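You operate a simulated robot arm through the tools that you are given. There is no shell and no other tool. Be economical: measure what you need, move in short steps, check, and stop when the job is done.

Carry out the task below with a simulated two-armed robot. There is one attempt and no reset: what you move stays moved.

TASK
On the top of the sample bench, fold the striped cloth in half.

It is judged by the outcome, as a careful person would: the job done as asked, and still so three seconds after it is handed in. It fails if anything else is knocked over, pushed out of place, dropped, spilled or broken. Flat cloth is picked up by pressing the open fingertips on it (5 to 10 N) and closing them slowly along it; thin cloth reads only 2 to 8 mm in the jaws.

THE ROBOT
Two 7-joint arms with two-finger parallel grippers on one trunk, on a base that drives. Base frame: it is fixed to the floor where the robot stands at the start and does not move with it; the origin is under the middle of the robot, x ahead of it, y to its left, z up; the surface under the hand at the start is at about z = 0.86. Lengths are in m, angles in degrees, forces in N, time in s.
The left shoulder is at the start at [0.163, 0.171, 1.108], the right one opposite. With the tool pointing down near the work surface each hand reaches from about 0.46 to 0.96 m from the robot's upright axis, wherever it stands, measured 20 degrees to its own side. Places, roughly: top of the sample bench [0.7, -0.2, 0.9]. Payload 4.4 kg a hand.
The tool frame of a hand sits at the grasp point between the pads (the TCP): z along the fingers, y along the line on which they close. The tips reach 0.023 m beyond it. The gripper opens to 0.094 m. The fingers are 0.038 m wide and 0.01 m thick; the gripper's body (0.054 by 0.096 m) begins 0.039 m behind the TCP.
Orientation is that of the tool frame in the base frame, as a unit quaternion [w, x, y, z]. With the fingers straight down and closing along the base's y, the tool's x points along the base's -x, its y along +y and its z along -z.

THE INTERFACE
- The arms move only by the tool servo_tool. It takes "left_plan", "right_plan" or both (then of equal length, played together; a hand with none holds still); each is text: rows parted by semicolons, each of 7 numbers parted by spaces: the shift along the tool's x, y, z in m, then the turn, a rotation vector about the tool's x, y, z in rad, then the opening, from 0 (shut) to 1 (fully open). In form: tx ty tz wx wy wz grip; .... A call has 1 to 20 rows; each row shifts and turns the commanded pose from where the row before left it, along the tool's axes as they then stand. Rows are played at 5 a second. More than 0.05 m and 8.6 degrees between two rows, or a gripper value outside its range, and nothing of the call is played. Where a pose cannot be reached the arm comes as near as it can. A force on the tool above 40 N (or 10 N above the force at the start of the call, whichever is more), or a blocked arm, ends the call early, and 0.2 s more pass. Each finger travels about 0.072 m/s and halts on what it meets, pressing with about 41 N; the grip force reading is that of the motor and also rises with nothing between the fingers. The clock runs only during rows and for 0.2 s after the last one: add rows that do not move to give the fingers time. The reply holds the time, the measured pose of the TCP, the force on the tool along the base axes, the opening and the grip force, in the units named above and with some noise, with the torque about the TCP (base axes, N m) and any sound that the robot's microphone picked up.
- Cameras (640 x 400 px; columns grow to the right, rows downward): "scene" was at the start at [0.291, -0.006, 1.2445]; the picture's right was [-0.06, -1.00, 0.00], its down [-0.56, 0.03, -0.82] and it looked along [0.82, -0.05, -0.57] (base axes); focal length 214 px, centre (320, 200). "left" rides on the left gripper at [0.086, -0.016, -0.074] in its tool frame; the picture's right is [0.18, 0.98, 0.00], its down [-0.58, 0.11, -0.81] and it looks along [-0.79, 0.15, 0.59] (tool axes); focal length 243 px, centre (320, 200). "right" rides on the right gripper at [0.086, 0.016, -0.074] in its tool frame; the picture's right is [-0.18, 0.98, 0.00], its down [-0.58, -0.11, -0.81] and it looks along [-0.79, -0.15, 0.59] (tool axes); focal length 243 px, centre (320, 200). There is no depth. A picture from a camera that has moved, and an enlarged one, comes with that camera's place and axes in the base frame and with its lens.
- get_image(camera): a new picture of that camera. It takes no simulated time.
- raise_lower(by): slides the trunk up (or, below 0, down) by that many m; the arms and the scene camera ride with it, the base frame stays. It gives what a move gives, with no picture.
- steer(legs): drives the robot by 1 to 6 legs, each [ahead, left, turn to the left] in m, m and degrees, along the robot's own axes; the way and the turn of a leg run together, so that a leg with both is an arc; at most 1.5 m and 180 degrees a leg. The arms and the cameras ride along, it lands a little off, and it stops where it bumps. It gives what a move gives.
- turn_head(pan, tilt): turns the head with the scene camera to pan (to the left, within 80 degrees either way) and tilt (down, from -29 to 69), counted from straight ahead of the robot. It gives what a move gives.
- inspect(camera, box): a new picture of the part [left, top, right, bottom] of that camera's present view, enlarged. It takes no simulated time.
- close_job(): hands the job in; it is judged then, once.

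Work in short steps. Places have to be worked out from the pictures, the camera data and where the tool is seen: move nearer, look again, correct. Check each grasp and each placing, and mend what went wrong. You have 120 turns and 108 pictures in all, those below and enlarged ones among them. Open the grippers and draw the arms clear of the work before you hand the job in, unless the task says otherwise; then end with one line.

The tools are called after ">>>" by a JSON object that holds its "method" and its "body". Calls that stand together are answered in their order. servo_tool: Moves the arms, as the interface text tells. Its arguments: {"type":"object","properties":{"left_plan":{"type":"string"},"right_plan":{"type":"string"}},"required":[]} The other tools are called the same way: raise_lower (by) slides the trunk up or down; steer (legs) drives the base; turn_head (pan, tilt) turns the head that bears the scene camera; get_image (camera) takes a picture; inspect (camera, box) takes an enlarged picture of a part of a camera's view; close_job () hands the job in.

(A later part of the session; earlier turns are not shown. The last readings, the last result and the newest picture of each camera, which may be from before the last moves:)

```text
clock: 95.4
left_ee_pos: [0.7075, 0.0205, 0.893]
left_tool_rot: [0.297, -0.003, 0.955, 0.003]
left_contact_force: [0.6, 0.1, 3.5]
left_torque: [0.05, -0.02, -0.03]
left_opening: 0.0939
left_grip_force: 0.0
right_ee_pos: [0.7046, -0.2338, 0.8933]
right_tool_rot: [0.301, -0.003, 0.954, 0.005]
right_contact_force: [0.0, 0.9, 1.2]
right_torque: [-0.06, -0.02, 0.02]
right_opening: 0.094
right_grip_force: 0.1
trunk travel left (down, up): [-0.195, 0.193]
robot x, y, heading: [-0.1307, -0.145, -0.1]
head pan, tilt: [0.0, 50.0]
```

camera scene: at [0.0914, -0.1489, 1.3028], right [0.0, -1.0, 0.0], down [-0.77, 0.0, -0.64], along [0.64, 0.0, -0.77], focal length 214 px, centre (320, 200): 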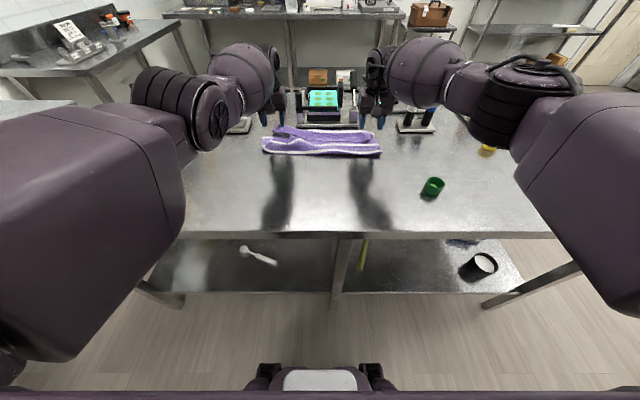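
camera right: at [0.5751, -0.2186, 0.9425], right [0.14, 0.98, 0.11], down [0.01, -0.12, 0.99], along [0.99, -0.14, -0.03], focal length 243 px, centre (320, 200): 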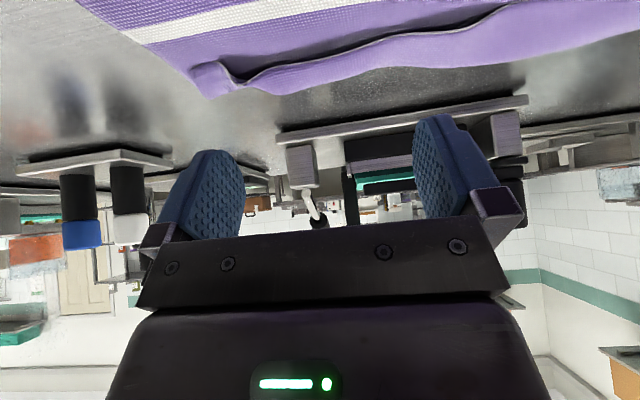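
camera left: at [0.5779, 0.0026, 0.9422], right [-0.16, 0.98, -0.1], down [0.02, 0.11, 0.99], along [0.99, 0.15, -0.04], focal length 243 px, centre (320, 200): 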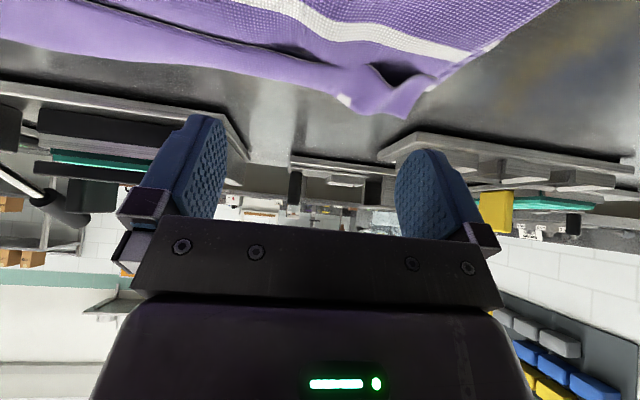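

Light contact on both (3.5 and 1.2 N). I'll drag forward 4 cm to roll the flap out, then lift and check.

>>> {"method": "servo_tool", "body": {"left_plan": "-0.0066 0 0.0045 0 0 0 1; -0.0066 0 0.0045 0 0 0 1; -0.0066 0 0.0045 0 0 0 1; -0.0066 0 0.0045 0 0 0 1; -0.0066 0 0.0045 0 0 0 1; 0 0 0 0 0 0 1; -0.01 0 -0.02 0 0 0 1; 0 0 -0.03 0 0 0 1; 0 0 -0.03 0 0 0 1", "right_plan": "-0.0062 0 0.0053 0 0 0 1; -0.0066 0 0.0045 0 0 0 1; -0.0066 0 0.0045 0 0 0 1; -0.0066 0 0.0045 0 0 0 1; -0.0066 0 0.0045 0 0 0 1; 0 0 0 0 0 0 1; -0.01 0 -0.02 0 0 0 1; 0 0 -0.03 0 0 0 1; 0 0 -0.03 0 0 0 1"}}

>>> {"method": "inspect", "body": {"camera": "scene", "box": [230, 105, 400, 200]}}

>>> {"method": "get_image", "body": {"camera": "left"}}

>>> {"method": "get_image", "body": {"camera": "right"}}

```text
clock: 97.4
left_ee_pos: [0.709, 0.0195, 0.965]
left_tool_rot: [0.297, -0.003, 0.955, 0.003]
left_contact_force: [0.1, -0.2, -0.4]
left_torque: [-0.01, 0.0, 0.0]
left_opening: 0.0939
left_grip_force: 0.1
right_ee_pos: [0.7052, -0.2342, 0.9652]
right_tool_rot: [0.301, -0.003, 0.954, 0.005]
right_contact_force: [-0.1, 0.5, 0.4]
right_torque: [-0.05, -0.01, -0.02]
right_opening: 0.094
right_grip_force: 0.0
trunk travel left (down, up): [-0.195, 0.193]
robot x, y, heading: [-0.13, -0.1487, 0.1]
head pan, tilt: [0.0, 50.0]
```

```text
3.76 times, centred on (315, 152) of scene
camera zoom: at [0.0777, -0.1494, 1.3038], right [0.0, -1.0, 0.0], down [-0.77, 0.0, -0.64], along [0.64, 0.0, -0.77], focal length 807 px, centre (339, 379)
```

zoom: 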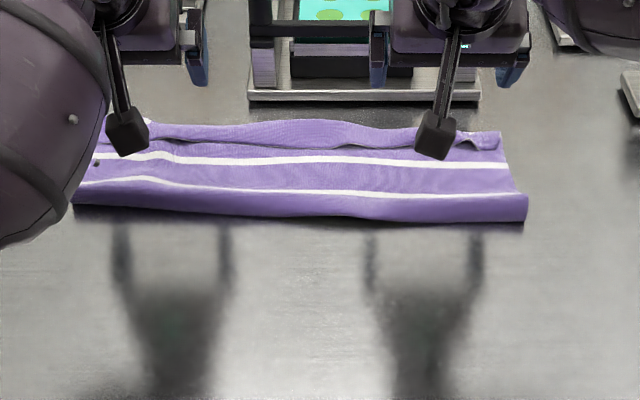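

```text
23 pictures are left
camera left: at [0.5953, 0.003, 0.9767], right [-0.16, 0.98, -0.1], down [0.02, 0.11, 0.99], along [0.99, 0.15, -0.04], focal length 243 px, centre (320, 200)
```

left: 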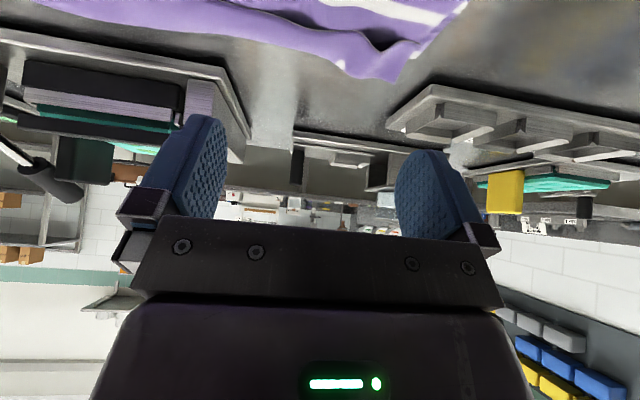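

```text
22 pictures are left
camera right: at [0.5926, -0.2191, 0.9754], right [0.14, 0.98, 0.11], down [0.01, -0.12, 0.99], along [0.99, -0.14, -0.03], focal length 243 px, centre (320, 200)
```

right: 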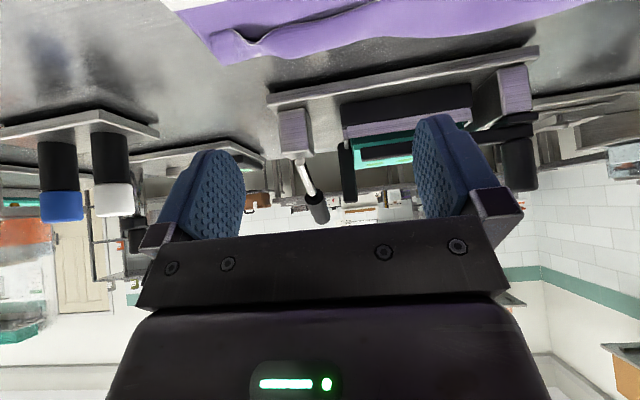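

The whole cloth simply slid forward about 3 cm, since friction between layers is high. I'll instead flip the flap by nudging its lofted free edge with vertical fingers hovering just above the top layer. First I'll straighten the hands, retract them and drive forward 7 cm for reach.

>>> {"method": "servo_tool", "body": {"left_plan": "0 0 0 0 0.12 0 1; 0 0 0 0 0.12 0 1; 0 0 0 0 0.12 0 1; 0 0 0 0 0.12 0 1; 0 0 0 0 0.12 0 1; 0.042 0 0 0 0 0 1; 0.042 0 0 0 0 0 1; 0 0 0 0 0 0 1", "right_plan": "0 0 0 0 0.12 0 1; 0 0 0 0 0.12 0 1; 0 0 0 0 0.12 0 1; 0 0 0 0 0.12 0 1; 0 0 0 0 0.12 0 1; 0.042 0 0 0 0 0 1; 0.042 0 0 0 0 0 1; 0 0 0 0 0 0 1"}}

>>> {"method": "steer", "body": {"legs": [[0.07, 0, 0]]}}

>>> {"method": "get_image", "body": {"camera": "left"}}

>>> {"method": "get_image", "body": {"camera": "right"}}

```text
clock: 99.2
left_ee_pos: [0.6268, 0.0179, 0.9626]
left_tool_rot: [0.0, -0.002, 1.0, 0.002]
left_contact_force: [1.3, 0.0, 1.1]
left_torque: [-0.01, 0.02, 0.03]
left_opening: 0.0937
left_grip_force: 0.1
right_ee_pos: [0.6248, -0.2364, 0.9598]
right_tool_rot: [0.005, -0.004, 1.0, 0.004]
right_contact_force: [0.9, -0.3, 0.0]
right_torque: [0.04, 0.02, 0.0]
right_opening: 0.094
right_grip_force: 0.0
trunk travel left (down, up): [-0.195, 0.193]
robot x, y, heading: [-0.13, -0.1529, -0.1]
head pan, tilt: [0.0, 50.0]
```

```text
clock: 100.2
left_ee_pos: [0.695, 0.0203, 0.9631]
left_tool_rot: [0.001, -0.002, 1.0, 0.002]
left_contact_force: [0.2, -0.3, 0.4]
left_torque: [-0.02, 0.02, -0.03]
left_opening: 0.0942
left_grip_force: 0.1
right_ee_pos: [0.6935, -0.2342, 0.9611]
right_tool_rot: [0.004, -0.004, 1.0, 0.004]
right_contact_force: [0.9, 0.1, -0.9]
right_torque: [0.0, 0.01, 0.0]
right_opening: 0.094
right_grip_force: 0.0
trunk travel left (down, up): [-0.195, 0.193]
robot x, y, heading: [-0.0623, -0.1485, -0.2]
head pan, tilt: [0.0, 50.0]
```

```text
21 pictures are left
camera left: at [0.6089, 0.0023, 1.037], right [-0.19, 0.98, 0.0], down [0.58, 0.11, 0.81], along [0.79, 0.15, -0.59], focal length 243 px, centre (320, 200)
```

left: 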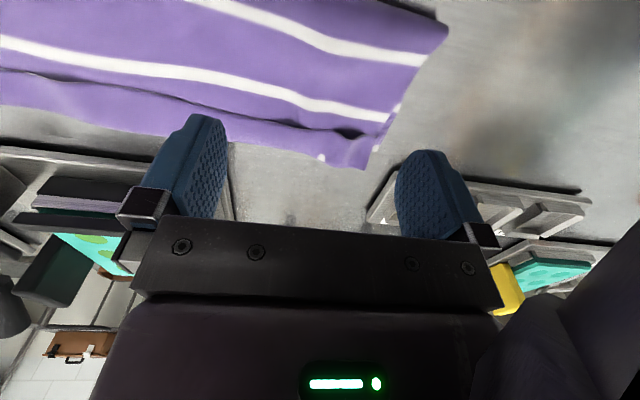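

```text
20 pictures are left
camera right: at [0.6057, -0.2201, 1.034], right [0.18, 0.98, 0.01], down [0.57, -0.11, 0.81], along [0.8, -0.14, -0.58], focal length 243 px, centre (320, 200)
```

right: 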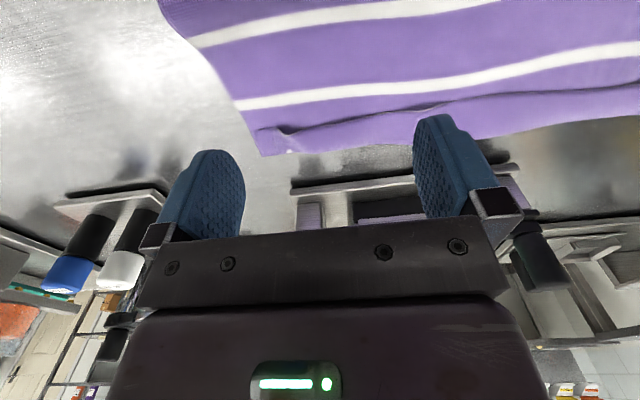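

The flap's free edge is at x≈0.73 (left) and 0.724 (right), with the curl at ≈0.757. I'll lower to 3 mm above the top layer just behind the flap edge, then sweep forward 6 cm.

>>> {"method": "servo_tool", "body": {"left_plan": "0 0 0.025 0 0 0 1; 0 0 0.025 0 0 0 1; 0 0 0.015 0 0 0 1; 0 0 0.009 0 0 0 1; 0 0 0 0 0 0 1; -0.01 0 0 0 0 0 1; -0.01 0 0 0 0 0 1; -0.01 0 0 0 0 0 1; -0.01 0 0 0 0 0 1; -0.01 0 0 0 0 0 1; -0.01 0 0 0 0 0 1; 0 0 0 0 0 0 1", "right_plan": "0 0 0.025 0 0 0 1; 0 0 0.025 0 0 0 1; 0 0 0.013 0 0 0 1; 0 0 0.009 0 0 0 1; 0 0 0 0 0 0 1; -0.01 0 0 0 0 0 1; -0.01 0 0 0 0 0 1; -0.01 0 0 0 0 0 1; -0.01 0 0 0 0 0 1; -0.01 0 0 0 0 0 1; -0.01 0 0 0 0 0 1; 0 0 0 0 0 0 1"}}

>>> {"method": "get_image", "body": {"camera": "left"}}

>>> {"method": "get_image", "body": {"camera": "right"}}

```text
clock: 102.8
left_ee_pos: [0.7559, 0.0199, 0.8906]
left_tool_rot: [0.001, -0.003, 1.0, 0.002]
left_contact_force: [0.0, -0.1, -1.3]
left_torque: [0.03, -0.01, 0.01]
left_opening: 0.0939
left_grip_force: 0.1
right_ee_pos: [0.7528, -0.2334, 0.8901]
right_tool_rot: [0.004, -0.005, 1.0, 0.003]
right_contact_force: [0.0, -0.6, 0.3]
right_torque: [-0.01, 0.0, 0.01]
right_opening: 0.0937
right_grip_force: 0.0
trunk travel left (down, up): [-0.195, 0.193]
robot x, y, heading: [-0.0644, -0.1487, 0.1]
head pan, tilt: [0.0, 50.0]
```

```text
19 pictures are left
camera left: at [0.6685, 0.0026, 0.9639], right [-0.19, 0.98, 0.0], down [0.58, 0.11, 0.81], along [0.79, 0.15, -0.59], focal length 243 px, centre (320, 200)
```

left: 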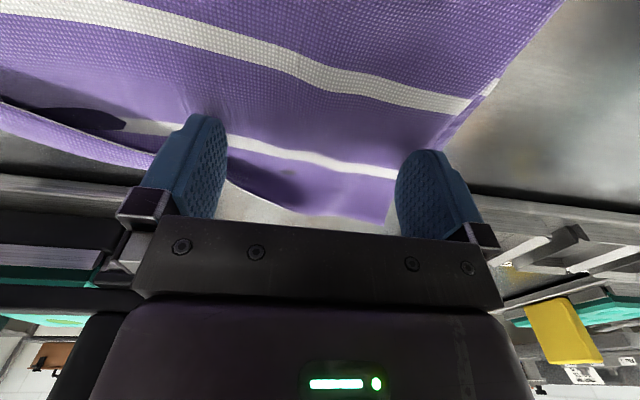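

```text
18 pictures are left
camera right: at [0.6658, -0.2189, 0.9635], right [0.18, 0.98, 0.01], down [0.57, -0.11, 0.81], along [0.8, -0.14, -0.58], focal length 243 px, centre (320, 200)
```

right: 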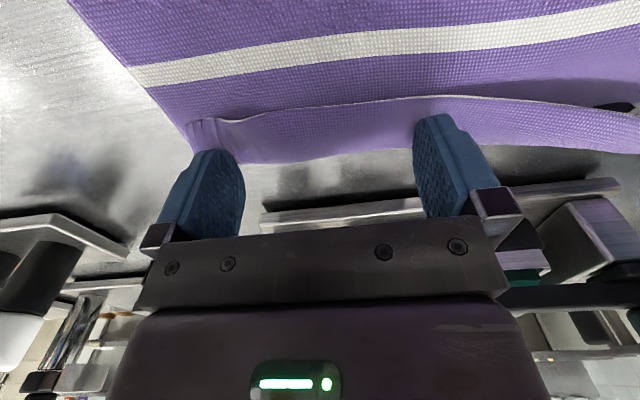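

That worked on the left: its flap has unrolled and the last stripe is visible. The right fingers passed over the flap, so I'll back the right up, go about 3 mm lower and sweep again.

>>> {"method": "servo_tool", "body": {"right_plan": "0 0 -0.03 0 0 0 1; 0.035 0 0 0 0 0 1; 0.035 0 0 0 0 0 1; 0 0 0.025 0 0 0 1; 0 0 0.008 0 0 0 1; 0 0 0.0005 0 0 0 1; 0 0 0 0 0 0 1; -0.01 0 0 0 0 0 1; -0.01 0 0 0 0 0 1; -0.01 0 0 0 0 0 1; -0.01 0 0 0 0 0 1; -0.01 0 0 0 0 0 1; -0.01 0 0 0 0 0 1; -0.008 0 0 0 0 0 1; 0 0 0 0 0 0 1"}}

>>> {"method": "get_image", "body": {"camera": "right"}}

```text
clock: 106.0
left_ee_pos: [0.755, 0.02, 0.8906]
left_tool_rot: [0.001, -0.002, 1.0, 0.001]
left_contact_force: [-0.1, 0.6, 0.4]
left_torque: [-0.02, 0.0, 0.01]
left_opening: 0.0939
left_grip_force: 0.0
right_ee_pos: [0.7515, -0.2347, 0.8871]
right_tool_rot: [0.005, -0.004, 1.0, 0.004]
right_contact_force: [0.1, 0.5, 1.2]
right_torque: [-0.06, 0.03, 0.03]
right_opening: 0.0939
right_grip_force: 0.1
trunk travel left (down, up): [-0.195, 0.193]
robot x, y, heading: [-0.0596, -0.148, 0.2]
head pan, tilt: [0.0, 50.0]
```

```text
17 pictures are left
camera right: at [0.6638, -0.2194, 0.9597], right [0.18, 0.98, 0.01], down [0.57, -0.11, 0.81], along [0.8, -0.14, -0.58], focal length 243 px, centre (320, 200)
```

right: 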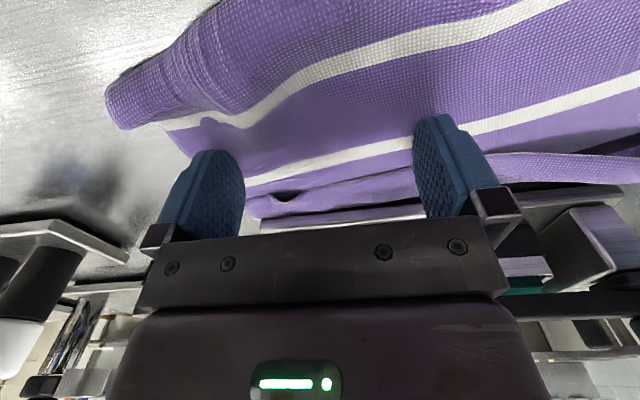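

The right sweep dragged the cloth a bit. I'll lift both hands straight up, pull back and view the whole cloth.

>>> {"method": "servo_tool", "body": {"left_plan": "0 0 -0.03 0 0 0 1; 0 0 -0.03 0 0 0 1; 0.03 0.03 -0.02 0 0 0 1; 0.03 0.04 0 0 0 0 1; 0.03 0.04 0 0 0 0 1; 0.03 0.04 0 0 0 0 1", "right_plan": "0 0 -0.03 0 0 0 1; 0 0 -0.03 0 0 0 1; 0.03 -0.03 -0.02 0 0 0 1; 0.03 -0.04 0 0 0 0 1; 0.03 -0.04 0 0 0 0 1; 0.03 -0.04 0 0 0 0 1"}}

>>> {"method": "inspect", "body": {"camera": "scene", "box": [220, 70, 420, 195]}}

```text
clock: 107.4
left_ee_pos: [0.6325, 0.1716, 0.9721]
left_tool_rot: [0.002, -0.003, 1.0, 0.002]
left_contact_force: [-0.2, -0.2, 0.0]
left_torque: [0.0, -0.03, 0.0]
left_opening: 0.0938
left_grip_force: 0.0
right_ee_pos: [0.6304, -0.3864, 0.9658]
right_tool_rot: [0.006, -0.003, 1.0, 0.003]
right_contact_force: [-0.7, 0.7, 1.1]
right_torque: [0.02, -0.03, 0.01]
right_opening: 0.094
right_grip_force: 0.0
trunk travel left (down, up): [-0.195, 0.193]
robot x, y, heading: [-0.0604, -0.149, 0.2]
head pan, tilt: [0.0, 50.0]
```

```text
3.20 times, centred on (320, 132) of scene
camera zoom: at [0.1457, -0.1492, 1.3039], right [0.0, -1.0, 0.0], down [-0.77, 0.0, -0.64], along [0.64, 0.0, -0.77], focal length 686 px, centre (320, 416)
```

zoom: 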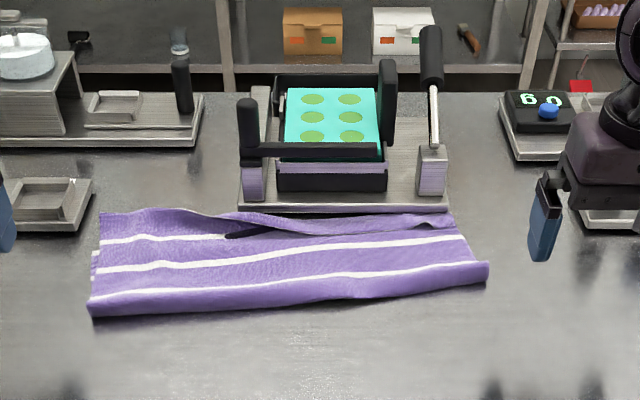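

The left half is now properly unrolled. The right side is still curled and has slid forward about 6 cm. Layer friction moves the stack as one, so I'll press the right side lightly and drag it back to square it up.

>>> {"method": "servo_tool", "body": {"right_plan": "-0.033 0.032 0 0 0 0 0.6; -0.033 0.032 0 0 0 0 0.6; -0.034 0.032 0 0 0 0 0.6; 0 0.03 0.02 0 0 0 0.6; 0 0 0.03 0 0 0 0.6; 0 0 0.02 0 0 0 0.6; 0 0 0.006 0 0 0 0.6; 0 0 0.002 0 0 0 0.6; 0 0 0.001 0 0 0 0.6; 0 0 0 0 0 0 0.6"}}

```text
clock: 109.6
left_ee_pos: [0.6343, 0.1708, 0.9707]
left_tool_rot: [0.001, -0.003, 1.0, 0.001]
left_contact_force: [0.1, 0.4, -0.4]
left_torque: [0.01, 0.01, 0.01]
left_opening: 0.0941
left_grip_force: 0.1
right_ee_pos: [0.7316, -0.258, 0.8878]
right_tool_rot: [0.005, -0.004, 1.0, 0.003]
right_contact_force: [0.7, 0.0, -0.3]
right_torque: [0.0, 0.0, 0.02]
right_opening: 0.0565
right_grip_force: 0.1
trunk travel left (down, up): [-0.195, 0.193]
robot x, y, heading: [-0.062, -0.1485, -0.1]
head pan, tilt: [0.0, 50.0]
```

>>> {"method": "servo_tool", "body": {"right_plan": "0 0 0.0015 0 0 0 0.6; 0 0 0.001 0 0 0 0.6; 0 0 0 0 0 0 0.6"}}

```text
clock: 110.4
left_ee_pos: [0.6339, 0.1697, 0.9721]
left_tool_rot: [0.003, -0.003, 1.0, 0.002]
left_contact_force: [0.4, 0.0, 0.7]
left_torque: [-0.01, -0.06, -0.02]
left_opening: 0.0939
left_grip_force: 0.1
right_ee_pos: [0.7308, -0.2574, 0.8864]
right_tool_rot: [0.007, -0.003, 1.0, 0.004]
right_contact_force: [1.0, -0.2, 5.3]
right_torque: [-0.19, -0.01, 0.04]
right_opening: 0.0564
right_grip_force: 0.0
trunk travel left (down, up): [-0.195, 0.193]
robot x, y, heading: [-0.0661, -0.1495, 0.2]
head pan, tilt: [0.0, 50.0]
```

The right has 5.3 N of contact. I'll drag back 7 cm, then lift and look.

>>> {"method": "servo_tool", "body": {"right_plan": "0.01 0 0 0 0 0 0.6; 0.01 0 0 0 0 0 0.6; 0.01 0 0 0 0 0 0.6; 0.01 0 0 0 0 0 0.6; 0.01 0 0 0 0 0 0.6; 0.01 0 0 0 0 0 0.6; 0.01 0 0 0 0 0 0.6; 0 0 0 0 0 0 0.6; 0 0 -0.03 0 0 0 0.6; 0 0 -0.04 0 0 0 0.6; 0 -0.04 0 0 0 0 0.6; 0 -0.04 0 0 0 0 0.6; 0 -0.04 0 0 0 0 0.6"}}

>>> {"method": "inspect", "body": {"camera": "scene", "box": [220, 70, 420, 195]}}

```text
clock: 113.2
left_ee_pos: [0.6345, 0.1681, 0.9712]
left_tool_rot: [0.001, -0.002, 1.0, 0.002]
left_contact_force: [0.6, 0.1, -0.2]
left_torque: [0.0, 0.02, 0.01]
left_opening: 0.0938
left_grip_force: 0.1
right_ee_pos: [0.6606, -0.3805, 0.9517]
right_tool_rot: [0.005, -0.005, 1.0, 0.003]
right_contact_force: [-0.3, -0.6, 1.0]
right_torque: [0.01, -0.01, -0.02]
right_opening: 0.0565
right_grip_force: 0.0
trunk travel left (down, up): [-0.195, 0.193]
robot x, y, heading: [-0.0595, -0.1481, -0.1]
head pan, tilt: [0.0, 50.0]
```

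```text
3.20 times, centred on (320, 132) of scene
camera zoom: at [0.1471, -0.1502, 1.3034], right [0.0, -1.0, 0.0], down [-0.77, 0.0, -0.64], along [0.64, 0.0, -0.77], focal length 686 px, centre (320, 416)
```

zoom: 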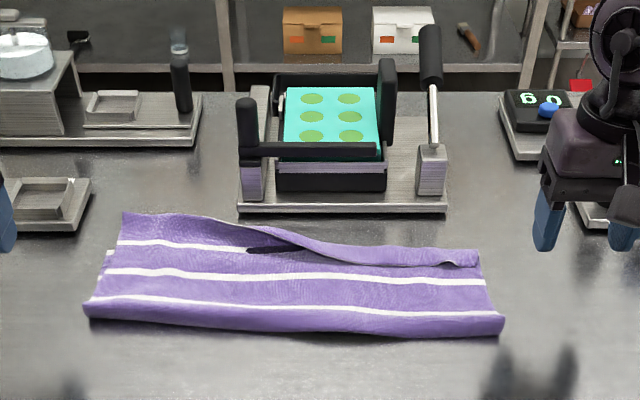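

The cloth is squared up and only the right half's flap remains. I'll pin the stack with the left hand's closed fingertips at about (0.69, −0.09), and move the right hand behind the flap edge.

>>> {"method": "servo_tool", "body": {"left_plan": "-0.009 -0.044 0 0 0 0 0; -0.009 -0.044 0 0 0 0 0; -0.009 -0.044 0 0 0 0 0; -0.009 -0.044 0 0 0 0 0; -0.009 -0.044 0 0 0 0 0; -0.009 -0.04 0.01 0 0 0 0; 0 0 0.04 0 0 0 0; 0 0 0.025 0 0 0 0; 0 0 0.007 0 0 0 0; 0 0 0 0 0 0 0", "right_plan": "-0.002 0.024 0 0 0 0 1; -0.003 0.024 0 0 0 0 1; -0.003 0.024 0 0 0 0 1; -0.003 0.024 0 0 0 0 1; -0.003 0.024 0 0 0 0 1; -0.003 0.02 0 0 0 0 1; 0 0 0.02 0 0 0 1; 0 0 0.02 0 0 0 1; 0 0 0.015 0 0 0 1; 0 0 0 0 0 0 1"}}

>>> {"method": "get_image", "body": {"camera": "right"}}

```text
clock: 115.4
left_ee_pos: [0.6875, -0.0896, 0.8864]
left_tool_rot: [0.0, -0.003, 1.0, 0.001]
left_contact_force: [-0.3, 0.7, 0.2]
left_torque: [-0.02, 0.03, 0.02]
left_opening: 0.0001
left_grip_force: 41.1
right_ee_pos: [0.6789, -0.2398, 0.9002]
right_tool_rot: [0.005, -0.003, 1.0, 0.004]
right_contact_force: [-0.4, 0.0, 0.2]
right_torque: [-0.01, -0.01, 0.01]
right_opening: 0.0942
right_grip_force: 0.1
trunk travel left (down, up): [-0.195, 0.193]
robot x, y, heading: [-0.059, -0.1495, -0.1]
head pan, tilt: [0.0, 50.0]
```

```text
14 pictures are left
camera right: at [0.5911, -0.2241, 0.9724], right [0.18, 0.98, 0.01], down [0.57, -0.11, 0.81], along [0.8, -0.14, -0.58], focal length 243 px, centre (320, 200)
```

right: 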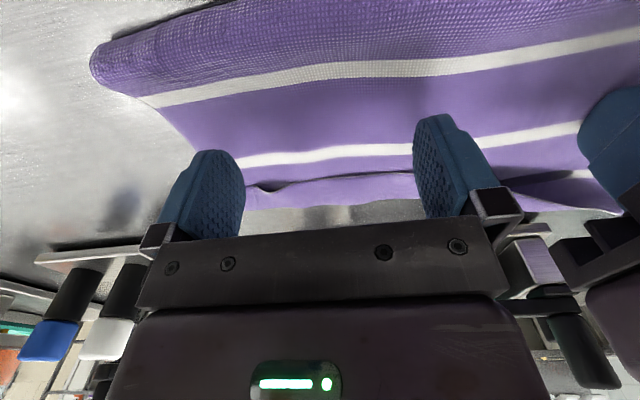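

The flap edge is at x≈0.715, just ahead of the right fingers. I'll press the left pin, lower the right to a 2–3 mm hover and sweep forward.

>>> {"method": "servo_tool", "body": {"left_plan": "0 0 0.0015 0 0 0 0; 0 0 0.0012 0 0 0 0; 0 0 0 0 0 0 0; 0 0 0 0 0 0 0; 0 0 0 0 0 0 0; 0 0 0 0 0 0 0; 0 0 0 0 0 0 0; 0 0 0 0 0 0 0; 0 0 0 0 0 0 0; 0 0 0 0 0 0 0; 0 0 0 0 0 0 0; 0 0 0 0 0 0 0", "right_plan": "0 0 0.006 0 0 0 1; 0 0 0.0055 0 0 0 1; 0 0 0 0 0 0 1; -0.01 0 0 0 0 0 1; -0.01 0 0 0 0 0 1; -0.01 0 0 0 0 0 1; -0.01 0 0 0 0 0 1; -0.01 0 0 0 0 0 1; -0.01 0 0 0 0 0 1; -0.01 0 0 0 0 0 1; -0.006 0 0 0 0 0 1; 0 0 0 0 0 0 1"}}

>>> {"method": "get_image", "body": {"camera": "right"}}

```text
clock: 118.0
left_ee_pos: [0.6887, -0.0901, 0.8845]
left_tool_rot: [0.002, -0.002, 1.0, 0.002]
left_contact_force: [0.8, 0.2, 8.4]
left_torque: [-0.05, -0.12, 0.01]
left_opening: 0.0002
left_grip_force: 40.8
right_ee_pos: [0.7543, -0.238, 0.889]
right_tool_rot: [0.006, -0.005, 1.0, 0.004]
right_contact_force: [-0.5, 0.1, 0.3]
right_torque: [0.01, -0.03, -0.01]
right_opening: 0.0939
right_grip_force: 0.1
trunk travel left (down, up): [-0.195, 0.193]
robot x, y, heading: [-0.0633, -0.1503, -0.4]
head pan, tilt: [0.0, 50.0]
```

```text
13 pictures are left
camera right: at [0.6662, -0.2231, 0.9621], right [0.18, 0.98, 0.01], down [0.57, -0.11, 0.81], along [0.8, -0.14, -0.58], focal length 243 px, centre (320, 200)
```

right: 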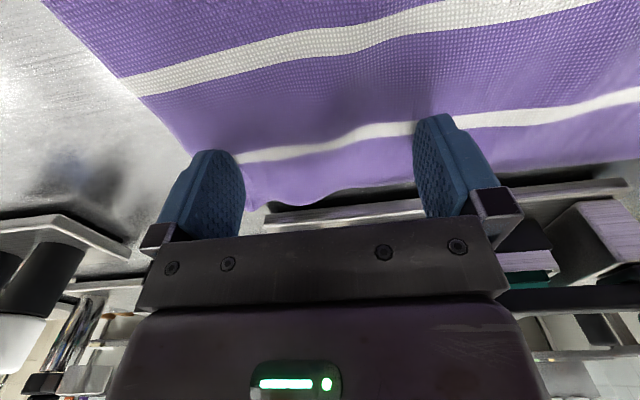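

The right flap has flipped out and the last stripe runs straight. I'll lift both hands up and away and take an overview.

>>> {"method": "servo_tool", "body": {"left_plan": "0 0 -0.03 0 0 0 0; 0 0 -0.04 0 0 0 0; 0.02 0.04 -0.01 0 0 0 0; 0.02 0.045 0 0 0 0 0; 0.02 0.045 0 0 0 0 0; 0 0.045 0 0 0 0 0; 0 0.045 0 0 0 0 0", "right_plan": "0 0 -0.03 0 0 0 1; 0 0 -0.04 0 0 0 1; 0.03 -0.03 -0.01 0 0 0 1; 0.03 -0.04 0 0 0 0 1; 0.03 -0.04 0 0 0 0 1; 0.02 -0.04 0 0 0 0 1; 0 0 0 0 0 0 1"}}

>>> {"method": "inspect", "body": {"camera": "scene", "box": [220, 70, 420, 195]}}

```text
clock: 119.6
left_ee_pos: [0.628, 0.1311, 0.9651]
left_tool_rot: [0.001, -0.003, 1.0, 0.002]
left_contact_force: [1.1, 0.9, 0.2]
left_torque: [-0.04, 0.01, -0.02]
left_opening: 0.0
left_grip_force: 40.6
right_ee_pos: [0.6443, -0.3875, 0.9664]
right_tool_rot: [0.005, -0.004, 1.0, 0.003]
right_contact_force: [-1.0, 0.0, 0.0]
right_torque: [-0.01, 0.04, -0.03]
right_opening: 0.0941
right_grip_force: 0.1
trunk travel left (down, up): [-0.195, 0.193]
robot x, y, heading: [-0.064, -0.149, 0.1]
head pan, tilt: [0.0, 50.0]
```

```text
3.20 times, centred on (320, 132) of scene
camera zoom: at [0.1472, -0.1478, 1.3034], right [0.0, -1.0, 0.0], down [-0.77, 0.0, -0.64], along [0.64, 0.0, -0.77], focal length 686 px, centre (320, 416)
```

zoom: 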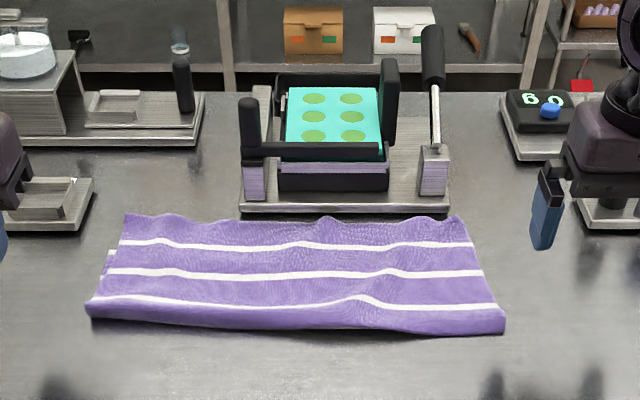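

The fold looks clean. I'll check whether the bottom layer's far edge lines up with the top edge by looking at the left side close up.

>>> {"method": "get_image", "body": {"camera": "left"}}

>>> {"method": "inspect", "body": {"camera": "scene", "box": [240, 130, 290, 175]}}

```text
11 pictures are left
camera left: at [0.5414, 0.1139, 1.0386], right [-0.19, 0.98, 0.0], down [0.58, 0.11, 0.81], along [0.79, 0.15, -0.59], focal length 243 px, centre (320, 200)
```

left: 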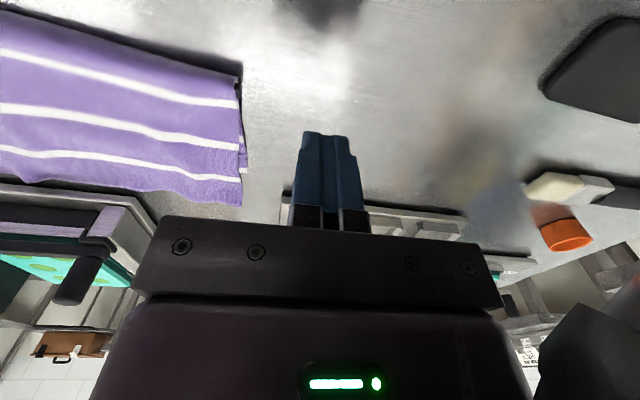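

```text
8.89 times, centred on (265, 152) of scene
camera zoom: at [0.1472, -0.1478, 1.3034], right [0.0, -1.0, 0.0], down [-0.77, 0.0, -0.64], along [0.64, 0.0, -0.77], focal length 1906 px, centre (809, 622)
```

zoom: 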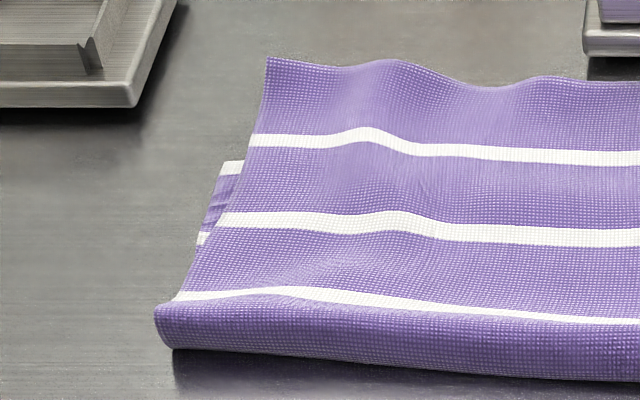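

The bottom far edge is at x≈0.735 but the top edge is at ≈0.80, so the fold is about 6 cm off half. I'll first drag the whole stack back to make room, then lift the top edge and shift it back onto the bottom edge. I'll position both hands on the stack.

>>> {"method": "servo_tool", "body": {"left_plan": "-0.0275 -0.033 0 0 0 0 0.6; -0.0275 -0.034 0 0 0 0 0.6; -0.0275 -0.034 0 0 0 0 0.6; 0 0 0.03 0 0 0 0.6; 0 0 0.03 0 0 0 0.6; 0 0 0.015 0 0 0 0.6; 0 0 0.002 0 0 0 0.6; 0 0 0.0015 0 0 0 0.6; 0 0 0 0 0 0 0.6", "right_plan": "-0.02 0.042 0 0 0 0 0.6; -0.02 0.042 0 0 0 0 0.6; -0.016 0.042 0 0 0 0 0.6; 0 0 0.03 0 0 0 0.6; 0 0 0.03 0 0 0 0.6; 0 0 0.016 0 0 0 0.6; 0 0 0.0025 0 0 0 0.6; 0 0 0.0015 0 0 0 0.6; 0 0 0 0 0 0 0.6"}}

```text
clock: 121.6
left_ee_pos: [0.711, 0.0295, 0.8861]
left_tool_rot: [0.001, -0.003, 1.0, 0.002]
left_contact_force: [-0.4, -0.4, 0.6]
left_torque: [0.02, 0.01, 0.0]
left_opening: 0.0564
left_grip_force: 0.0
right_ee_pos: [0.7003, -0.2631, 0.8894]
right_tool_rot: [0.006, -0.004, 1.0, 0.004]
right_contact_force: [-0.7, 0.5, 0.6]
right_torque: [-0.01, 0.04, 0.03]
right_opening: 0.0565
right_grip_force: 0.1
trunk travel left (down, up): [-0.195, 0.193]
robot x, y, heading: [-0.0652, -0.1475, -0.2]
head pan, tilt: [0.0, 50.0]
```

>>> {"method": "servo_tool", "body": {"left_plan": "0 0 0.0015 0 0 0 0.6; 0 0 0.0005 0 0 0 0.6; 0 0 0 0 0 0 0.6", "right_plan": "0 0 0.002 0 0 0 0.6; 0 0 0.0015 0 0 0 0.6; 0 0 0 0 0 0 0.6"}}

```text
clock: 122.4
left_ee_pos: [0.7113, 0.029, 0.886]
left_tool_rot: [0.002, -0.002, 1.0, 0.002]
left_contact_force: [1.4, 0.3, 6.9]
left_torque: [0.08, -0.01, -0.03]
left_opening: 0.0563
left_grip_force: 0.2
right_ee_pos: [0.6998, -0.2631, 0.8862]
right_tool_rot: [0.005, -0.003, 1.0, 0.003]
right_contact_force: [1.2, 0.5, 3.8]
right_torque: [-0.13, -0.01, 0.05]
right_opening: 0.0566
right_grip_force: 0.0
trunk travel left (down, up): [-0.195, 0.193]
robot x, y, heading: [-0.0634, -0.1472, -0.0]
head pan, tilt: [0.0, 50.0]
```

Both are pressing (6.9 and 3.8 N). I'll drag the stack back 8 cm, lift 7 cm and look.

>>> {"method": "servo_tool", "body": {"left_plan": "0.01 0 0 0 0 0 0.6; 0.01 0 0 0 0 0 0.6; 0.01 0 0 0 0 0 0.6; 0.01 0 0 0 0 0 0.6; 0.01 0 0 0 0 0 0.6; 0.01 0 0 0 0 0 0.6; 0.01 0 0 0 0 0 0.6; 0.01 0 0 0 0 0 0.6; 0 0 0 0 0 0 0.6; 0 0 -0.03 0 0 0 0.5; 0 0 -0.04 0 0 0 0.5; 0 0.04 0 0 0 0 0.5; 0 0.04 0 0 0 0 0.5; 0 0.04 0 0 0 0 0.5", "right_plan": "0.01 0 0 0 0 0 0.6; 0.01 0 0 0 0 0 0.6; 0.01 0 0 0 0 0 0.6; 0.01 0 0 0 0 0 0.6; 0.01 0 0 0 0 0 0.6; 0.01 0 0 0 0 0 0.6; 0.01 0 0 0 0 0 0.6; 0.01 0 0 0 0 0 0.6; 0 0 0 0 0 0 0.6; 0 0 -0.03 0 0 0 0.5; 0 0 -0.04 0 0 0 0.5; 0 -0.04 0 0 0 0 0.5; 0 -0.04 0 0 0 0 0.5; 0 -0.04 0 0 0 0 0.5"}}

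>>> {"method": "inspect", "body": {"camera": "scene", "box": [220, 85, 420, 210]}}

```text
clock: 125.4
left_ee_pos: [0.6311, 0.1495, 0.9555]
left_tool_rot: [0.002, -0.002, 1.0, 0.002]
left_contact_force: [0.4, 0.5, -0.2]
left_torque: [-0.05, -0.01, 0.02]
left_opening: 0.0471
left_grip_force: 0.1
right_ee_pos: [0.6199, -0.3844, 0.9544]
right_tool_rot: [0.005, -0.004, 1.0, 0.004]
right_contact_force: [-0.7, 0.6, 0.4]
right_torque: [0.0, -0.04, -0.01]
right_opening: 0.0469
right_grip_force: 0.1
trunk travel left (down, up): [-0.195, 0.193]
robot x, y, heading: [-0.0634, -0.1482, 0.1]
head pan, tilt: [0.0, 50.0]
```

```text
3.20 times, centred on (320, 148) of scene
camera zoom: at [0.1469, -0.1494, 1.3035], right [0.0, -1.0, 0.0], down [-0.77, 0.0, -0.64], along [0.64, 0.0, -0.77], focal length 686 px, centre (320, 368)
```

zoom: 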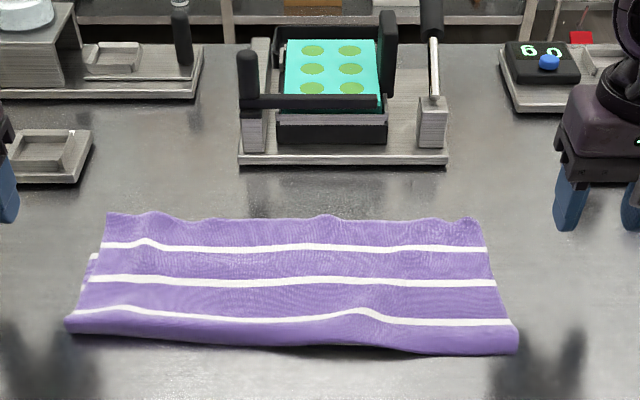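

The stack is back: top edge x≈0.717/0.703, bottom edge ≈0.656, fold ≈0.55. I'll grip the top edge's two corners with minimal overlap, starting by moving over and down.

>>> {"method": "servo_tool", "body": {"left_plan": "-0.031 -0.039 0 0 0 0 0.5; -0.031 -0.039 0 0 0 0 0.5; -0.032 -0.039 0 0 0 0 0.5; 0 0 0.03 0 0 0 0.5; 0 0 0.03 0 0 0 0.5; 0 0 0.008 0 0 0 0.5; 0 0 0.001 0 0 0 0.5; 0 0 0 0 0 0 0.5", "right_plan": "-0.03 0.036 0 0 0 0 0.5; -0.03 0.036 0 0 0 0 0.5; -0.031 0.036 0 0 0 0 0.5; 0 0 0.03 0 0 0 0.5; 0 0 0.03 0 0 0 0.5; 0 0 0.007 0 0 0 0.5; 0 0 0.001 0 0 0 0.5; 0 0 0 0 0 0 0.5"}}

>>> {"method": "get_image", "body": {"camera": "right"}}

>>> {"method": "get_image", "body": {"camera": "left"}}

```text
refused: row 3 steps farther than a row can; nothing moved
```

```text
8 pictures are left
camera right: at [0.5333, -0.3696, 1.0265], right [0.18, 0.98, 0.01], down [0.57, -0.11, 0.81], along [0.8, -0.14, -0.58], focal length 243 px, centre (320, 200)
```

right: 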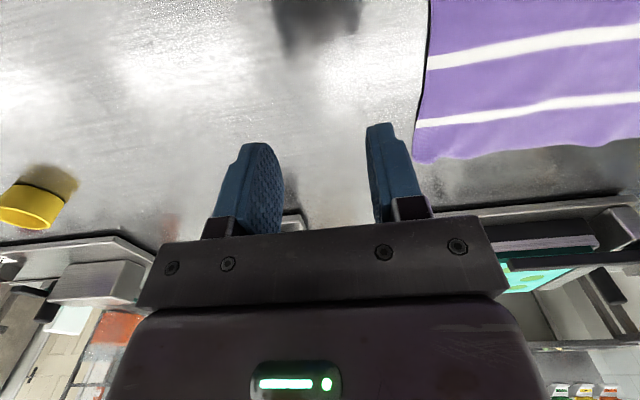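

```text
7 pictures are left
camera left: at [0.5444, 0.1313, 1.0281], right [-0.19, 0.98, 0.0], down [0.58, 0.11, 0.81], along [0.79, 0.15, -0.59], focal length 243 px, centre (320, 200)
```

left: 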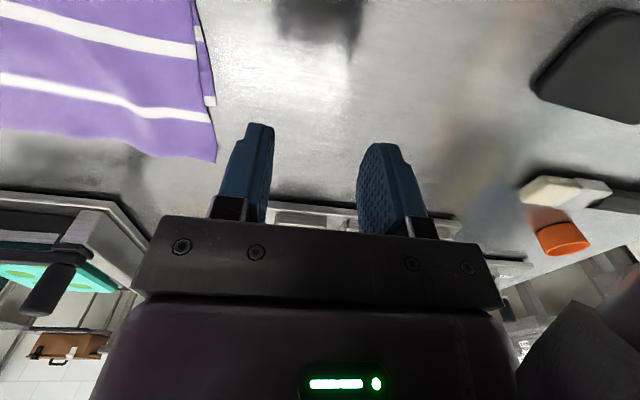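

That step was too large and was refused. The pictures refine the top corners to left (0.722, 0.065) and right (0.712, −0.310), and I'll redo it with smaller rows.

>>> {"method": "servo_tool", "body": {"left_plan": "-0.0248 -0.0299 0 0 0 0 0.5; -0.0248 -0.0299 0 0 0 0 0.5; -0.0248 -0.0299 0 0 0 0 0.5; -0.0248 -0.0299 0 0 0 0 0.5; 0 0 0.03 0 0 0 0.5; 0 0 0.03 0 0 0 0.5; 0 0 0.008 0 0 0 0.5; 0 0 0.001 0 0 0 0.5; 0 0 0 0 0 0 0.5", "right_plan": "-0.025 0.0274 0 0 0 0 0.5; -0.025 0.0274 0 0 0 0 0.5; -0.025 0.0274 0 0 0 0 0.5; -0.025 0.0274 0 0 0 0 0.5; 0 0 0.03 0 0 0 0.5; 0 0 0.03 0 0 0 0.5; 0 0 0.007 0 0 0 0.5; 0 0 0.001 0 0 0 0.5; 0 0 0 0 0 0 0.5"}}

```text
clock: 127.4
left_ee_pos: [0.7311, 0.0288, 0.8844]
left_tool_rot: [0.001, -0.002, 1.0, 0.002]
left_contact_force: [-0.9, -0.4, 0.7]
left_torque: [-0.01, 0.02, 0.0]
left_opening: 0.0469
left_grip_force: 0.0
right_ee_pos: [0.7212, -0.2725, 0.8876]
right_tool_rot: [0.005, -0.003, 1.0, 0.003]
right_contact_force: [0.7, -0.1, -0.4]
right_torque: [-0.01, 0.04, 0.03]
right_opening: 0.0468
right_grip_force: 0.1
trunk travel left (down, up): [-0.195, 0.193]
robot x, y, heading: [-0.0645, -0.1464, 0.0]
head pan, tilt: [0.0, 50.0]
```

>>> {"method": "servo_tool", "body": {"left_plan": "0 0 0.001 0 0 0 0.5; 0 0 0.0005 0 0 0 0.5; 0 0 0 0 0 0 0.5", "right_plan": "0 0 0.002 0 0 0 0.5; 0 0 0.0015 0 0 0 0.5; 0 0 0 0 0 0 0.5"}}

```text
clock: 128.2
left_ee_pos: [0.7316, 0.0292, 0.8849]
left_tool_rot: [0.002, -0.003, 1.0, 0.002]
left_contact_force: [0.6, 0.1, 3.2]
left_torque: [0.01, 0.03, 0.01]
left_opening: 0.0469
left_grip_force: 0.0
right_ee_pos: [0.7203, -0.2724, 0.886]
right_tool_rot: [0.007, -0.004, 1.0, 0.003]
right_contact_force: [1.0, 0.4, 6.2]
right_torque: [-0.12, 0.11, 0.03]
right_opening: 0.047
right_grip_force: 0.1
trunk travel left (down, up): [-0.195, 0.193]
robot x, y, heading: [-0.0596, -0.1484, 0.0]
head pan, tilt: [0.0, 50.0]
```

Good contact. I'll close both slowly, easing inward.

>>> {"method": "servo_tool", "body": {"left_plan": "0 0 0.0007 0 0 0 0.5; 0 0 0 0 0 0 0.42; 0 0 0 0 0 0 0.34; 0 0 0 0 0 0 0.26; 0 -0.002 0 0 0 0 0.18; 0 -0.002 0 0 0 0 0.1; 0 -0.001 0 0 0 0 0; 0 0 0 0 0 0 0; 0 0 0 0 0 0 0", "right_plan": "0 0 0 0 0 0 0.5; 0 0 0 0 0 0 0.42; 0 0 0 0 0 0 0.34; 0 0 0 0 0 0 0.26; 0 0.002 0 0 0 0 0.18; 0 0.002 0 0 0 0 0.1; 0 0.001 0 0 0 0 0; 0 0 0 0 0 0 0; 0 0 0 0 0 0 0"}}

```text
clock: 130.2
left_ee_pos: [0.7299, 0.0235, 0.8847]
left_tool_rot: [0.002, -0.002, 1.0, 0.002]
left_contact_force: [0.8, 2.9, 10.7]
left_torque: [0.05, 0.2, -0.04]
left_opening: 0.0002
left_grip_force: 40.9
right_ee_pos: [0.7194, -0.2676, 0.8857]
right_tool_rot: [0.007, -0.004, 1.0, 0.004]
right_contact_force: [0.8, -2.3, 12.7]
right_torque: [0.0, 0.21, 0.03]
right_opening: 0.0
right_grip_force: 41.2
trunk travel left (down, up): [-0.195, 0.193]
robot x, y, heading: [-0.0635, -0.1498, 0.2]
head pan, tilt: [0.0, 50.0]
```

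Missed: 0 mm, too little overlap. I'll raise slightly, reopen, shift back 1 cm and press again.

>>> {"method": "servo_tool", "body": {"left_plan": "0 0 -0.012 0 0 0 0.2; 0 0.005 0 0 0 0 0.5; 0.01 0 0 0 0 0 0.5; 0 0 0.008 0 0 0 0.5; 0 0 0.0035 0 0 0 0.5; 0 0 0.0005 0 0 0 0.5; 0 0 0 0 0 0 0.5", "right_plan": "0 0 -0.012 0 0 0 0.2; 0 -0.005 0 0 0 0 0.5; 0.01 0 0 0 0 0 0.5; 0 0 0.008 0 0 0 0.5; 0 0 0.0035 0 0 0 0.5; 0 0 0.0005 0 0 0 0.5; 0 0 0 0 0 0 0.5"}}

```text
clock: 131.8
left_ee_pos: [0.7198, 0.0302, 0.8862]
left_tool_rot: [0.001, -0.002, 1.0, 0.002]
left_contact_force: [0.8, 1.1, 6.2]
left_torque: [-0.12, -0.01, 0.01]
left_opening: 0.0466
left_grip_force: 0.0
right_ee_pos: [0.7098, -0.2738, 0.8839]
right_tool_rot: [0.006, -0.003, 1.0, 0.004]
right_contact_force: [1.9, 0.3, 3.7]
right_torque: [0.08, 0.04, -0.05]
right_opening: 0.0472
right_grip_force: 0.0
trunk travel left (down, up): [-0.195, 0.193]
robot x, y, heading: [-0.0645, -0.1495, -0.3]
head pan, tilt: [0.0, 50.0]
```

>>> {"method": "servo_tool", "body": {"left_plan": "0 0 0 0 0 0 0.5; 0 0 0 0 0 0 0.42; 0 0 0 0 0 0 0.34; 0 0 0 0 0 0 0.26; 0 -0.002 0 0 0 0 0.18; 0 -0.002 0 0 0 0 0.1; 0 -0.001 0 0 0 0 0; 0 0 0 0 0 0 0; 0 0 0 0 0 0 0", "right_plan": "0 0 0.0007 0 0 0 0.5; 0 0 0 0 0 0 0.42; 0 0 0 0 0 0 0.34; 0 0 0 0 0 0 0.26; 0 0.002 0 0 0 0 0.18; 0 0.002 0 0 0 0 0.1; 0 0.001 0 0 0 0 0; 0 0 0 0 0 0 0; 0 0 0 0 0 0 0"}}

```text
clock: 133.8
left_ee_pos: [0.7197, 0.0247, 0.8853]
left_tool_rot: [0.003, -0.003, 1.0, 0.002]
left_contact_force: [1.3, 1.2, 16.1]
left_torque: [-0.03, 0.19, 0.0]
left_opening: 0.001
left_grip_force: 41.1
right_ee_pos: [0.709, -0.2682, 0.8843]
right_tool_rot: [0.007, -0.003, 1.0, 0.003]
right_contact_force: [-0.6, -1.7, 10.6]
right_torque: [-0.03, 0.11, -0.01]
right_opening: 0.0032
right_grip_force: 40.7
trunk travel left (down, up): [-0.195, 0.193]
robot x, y, heading: [-0.0661, -0.1498, -0.2]
head pan, tilt: [0.0, 50.0]
```

The right holds 3.2 mm but the left shows only 1.0 mm, which is marginal. I'll lift gently 3 cm and check.

>>> {"method": "servo_tool", "body": {"left_plan": "0 0 -0.008 0 0 0 0; 0 0 -0.01 0 0 0 0; 0 0 -0.012 0 0 0 0; 0 0 0 0 0 0 0", "right_plan": "0 0 -0.008 0 0 0 0; 0 0 -0.01 0 0 0 0; 0 0 -0.012 0 0 0 0; 0 0 0 0 0 0 0"}}

>>> {"method": "get_image", "body": {"camera": "left"}}

```text
clock: 134.8
left_ee_pos: [0.72, 0.0244, 0.9122]
left_tool_rot: [-0.001, -0.002, 1.0, 0.002]
left_contact_force: [-0.2, 0.6, 0.9]
left_torque: [0.01, -0.03, 0.0]
left_opening: 0.0011
left_grip_force: 40.8
right_ee_pos: [0.7103, -0.2663, 0.9125]
right_tool_rot: [0.006, -0.005, 1.0, 0.003]
right_contact_force: [0.6, 0.4, -0.3]
right_torque: [-0.05, -0.03, 0.0]
right_opening: 0.0032
right_grip_force: 40.9
trunk travel left (down, up): [-0.195, 0.193]
robot x, y, heading: [-0.0638, -0.1466, 0.1]
head pan, tilt: [0.0, 50.0]
```

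```text
6 pictures are left
camera left: at [0.6336, 0.0074, 0.9867], right [-0.19, 0.98, 0.0], down [0.58, 0.11, 0.81], along [0.79, 0.15, -0.59], focal length 243 px, centre (320, 200)
```

left: 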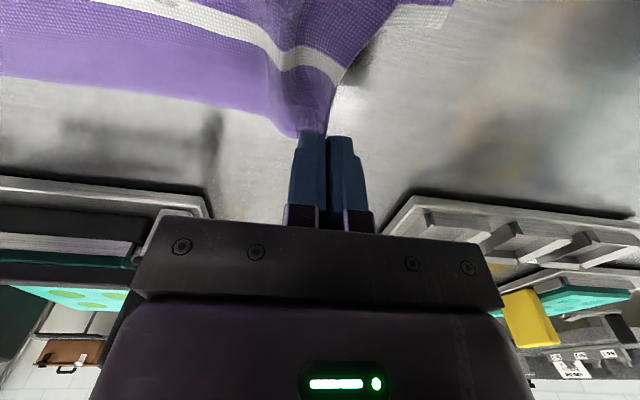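

Both hold the edge, with the cloth extending naturally toward the fold. I'll carry the edge back past its target so the slack rolls into the fold, then come forward low to smooth it onto the bottom edge at x≈0.66.

>>> {"method": "servo_tool", "body": {"left_plan": "0.015 0 -0.008 0 0 0 0; 0.015 0 -0.008 0 0 0 0; 0.015 0 -0.008 0 0 0 0; 0.015 0 -0.008 0 0 0 0; 0.015 0 -0.008 0 0 0 0; 0.015 0 0 0 0 0 0; 0.015 0 0 0 0 0 0; 0.015 0 0 0 0 0 0; 0 0 0.012 0 0 0 0; 0 0 0.012 0 0 0 0; 0 0 0.012 0 0 0 0; 0 0 0 0 0 0 0; -0.011 0 0.002 0 0 0 0; -0.011 0 0.002 0 0 0 0; -0.011 0 0.002 0 0 0 0; -0.011 0 0.002 0 0 0 0; -0.011 0 0.002 0 0 0 0; -0.011 0 0.002 0 0 0 0; -0.005 0 0.002 0 0 0 0; 0 0 0 0 0 0 0", "right_plan": "0.015 0 -0.008 0 0 0 0; 0.015 0 -0.008 0 0 0 0; 0.015 0 -0.008 0 0 0 0; 0.015 0 -0.008 0 0 0 0; 0.015 0 -0.008 0 0 0 0; 0.015 0 0 0 0 0 0; 0.015 0 0 0 0 0 0; 0.015 0 0 0 0 0 0; 0 0 0.012 0 0 0 0; 0 0 0.012 0 0 0 0; 0 0 0.012 0 0 0 0; 0 0 0 0 0 0 0; -0.011 0 0.002 0 0 0 0; -0.011 0 0.002 0 0 0 0; -0.011 0 0.002 0 0 0 0; -0.011 0 0.002 0 0 0 0; -0.011 0 0.002 0 0 0 0; -0.011 0 0.002 0 0 0 0; -0.005 0 0.002 0 0 0 0; 0 0 0 0 0 0 0"}}

>>> {"method": "inspect", "body": {"camera": "scene", "box": [220, 85, 420, 210]}}

```text
clock: 139.0
left_ee_pos: [0.672, 0.0241, 0.9041]
left_tool_rot: [0.001, -0.003, 1.0, 0.001]
left_contact_force: [-0.1, -0.4, -0.6]
left_torque: [-0.02, -0.01, -0.03]
left_opening: 0.0009
left_grip_force: 40.9
right_ee_pos: [0.6614, -0.2686, 0.9017]
right_tool_rot: [0.005, -0.004, 1.0, 0.004]
right_contact_force: [0.2, 0.1, -0.1]
right_torque: [-0.05, -0.02, -0.01]
right_opening: 0.0033
right_grip_force: 40.6
trunk travel left (down, up): [-0.195, 0.193]
robot x, y, heading: [-0.0608, -0.1494, 0.3]
head pan, tilt: [0.0, 50.0]
```

```text
3.20 times, centred on (320, 148) of scene
camera zoom: at [0.1471, -0.1492, 1.3035], right [0.0, -1.0, 0.0], down [-0.77, 0.0, -0.64], along [0.64, 0.0, -0.77], focal length 686 px, centre (320, 368)
```

zoom: 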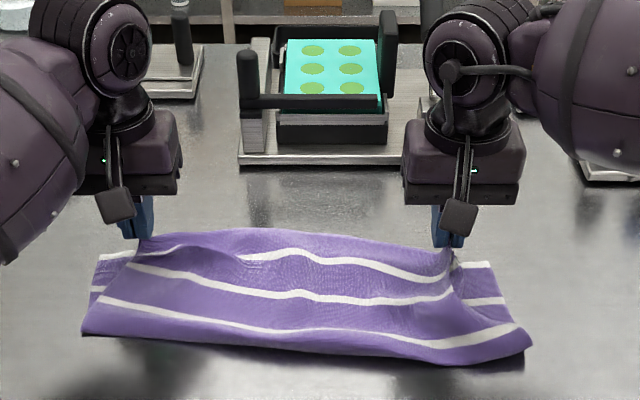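

The top edge is now right over the bottom's far edge on both sides (bottom ≈0.656/0.647). I'll lower and open while lightly touching to let the puckers spread, then lift off.

>>> {"method": "servo_tool", "body": {"left_plan": "0 0 0.008 0 0 0 0; 0 0 0.008 0 0 0 0; 0 0 0.0015 0 0 0 0; 0 0 0 0 0 0 0; 0 0 0 0 0 0 0.1; 0 0 0 0 0 0 0.2; 0 0 0 0 0 0 0.3; 0 0 0 0 0 0 0.4; 0 0 0 0 0 0 0.5; 0 0 0 0 0 0 0.5; 0 0 -0.02 0 0 0 0.5; 0 0 -0.03 0 0 0 0.5; 0 0.02 -0.03 0 0 0 0.5; 0 0.04 0 0 0 0 0.5; 0 0.04 0 0 0 0 0.5; 0 0.04 0 0 0 0 0.5", "right_plan": "0 0 0.008 0 0 0 0; 0 0 0.006 0 0 0 0; 0 0 0.001 0 0 0 0; 0 0 0 0 0 0 0; 0 0 0 0 0 0 0.1; 0 0 0 0 0 0 0.2; 0 0 0 0 0 0 0.3; 0 0 0 0 0 0 0.4; 0 0 0 0 0 0 0.5; 0 0 0 0 0 0 0.5; 0 0 -0.02 0 0 0 0.5; 0 0 -0.03 0 0 0 0.5; 0 -0.02 -0.03 0 0 0 0.5; 0 -0.04 0 0 0 0 0.5; 0 -0.04 0 0 0 0 0.5; 0 -0.04 0 0 0 0 0.5"}}

>>> {"method": "inspect", "body": {"camera": "scene", "box": [220, 85, 420, 210]}}

```text
clock: 142.4
left_ee_pos: [0.6706, 0.1637, 0.9671]
left_tool_rot: [0.001, -0.002, 1.0, 0.001]
left_contact_force: [-0.4, -0.2, 0.1]
left_torque: [0.0, -0.01, -0.01]
left_opening: 0.0469
left_grip_force: 0.0
right_ee_pos: [0.6621, -0.41, 0.9652]
right_tool_rot: [0.004, -0.004, 1.0, 0.004]
right_contact_force: [-0.5, -0.3, -0.1]
right_torque: [0.02, -0.01, 0.02]
right_opening: 0.0468
right_grip_force: 0.0
trunk travel left (down, up): [-0.195, 0.193]
robot x, y, heading: [-0.0615, -0.1474, -0.1]
head pan, tilt: [0.0, 50.0]
```

```text
3.20 times, centred on (320, 148) of scene
camera zoom: at [0.1469, -0.1493, 1.3035], right [0.0, -1.0, 0.0], down [-0.77, 0.0, -0.64], along [0.64, 0.0, -0.77], focal length 686 px, centre (320, 368)
```

zoom: 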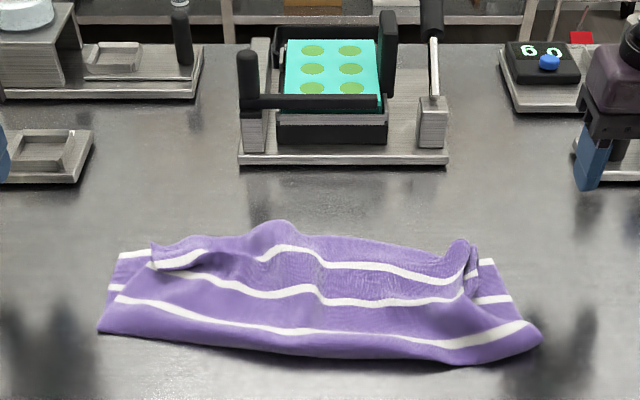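

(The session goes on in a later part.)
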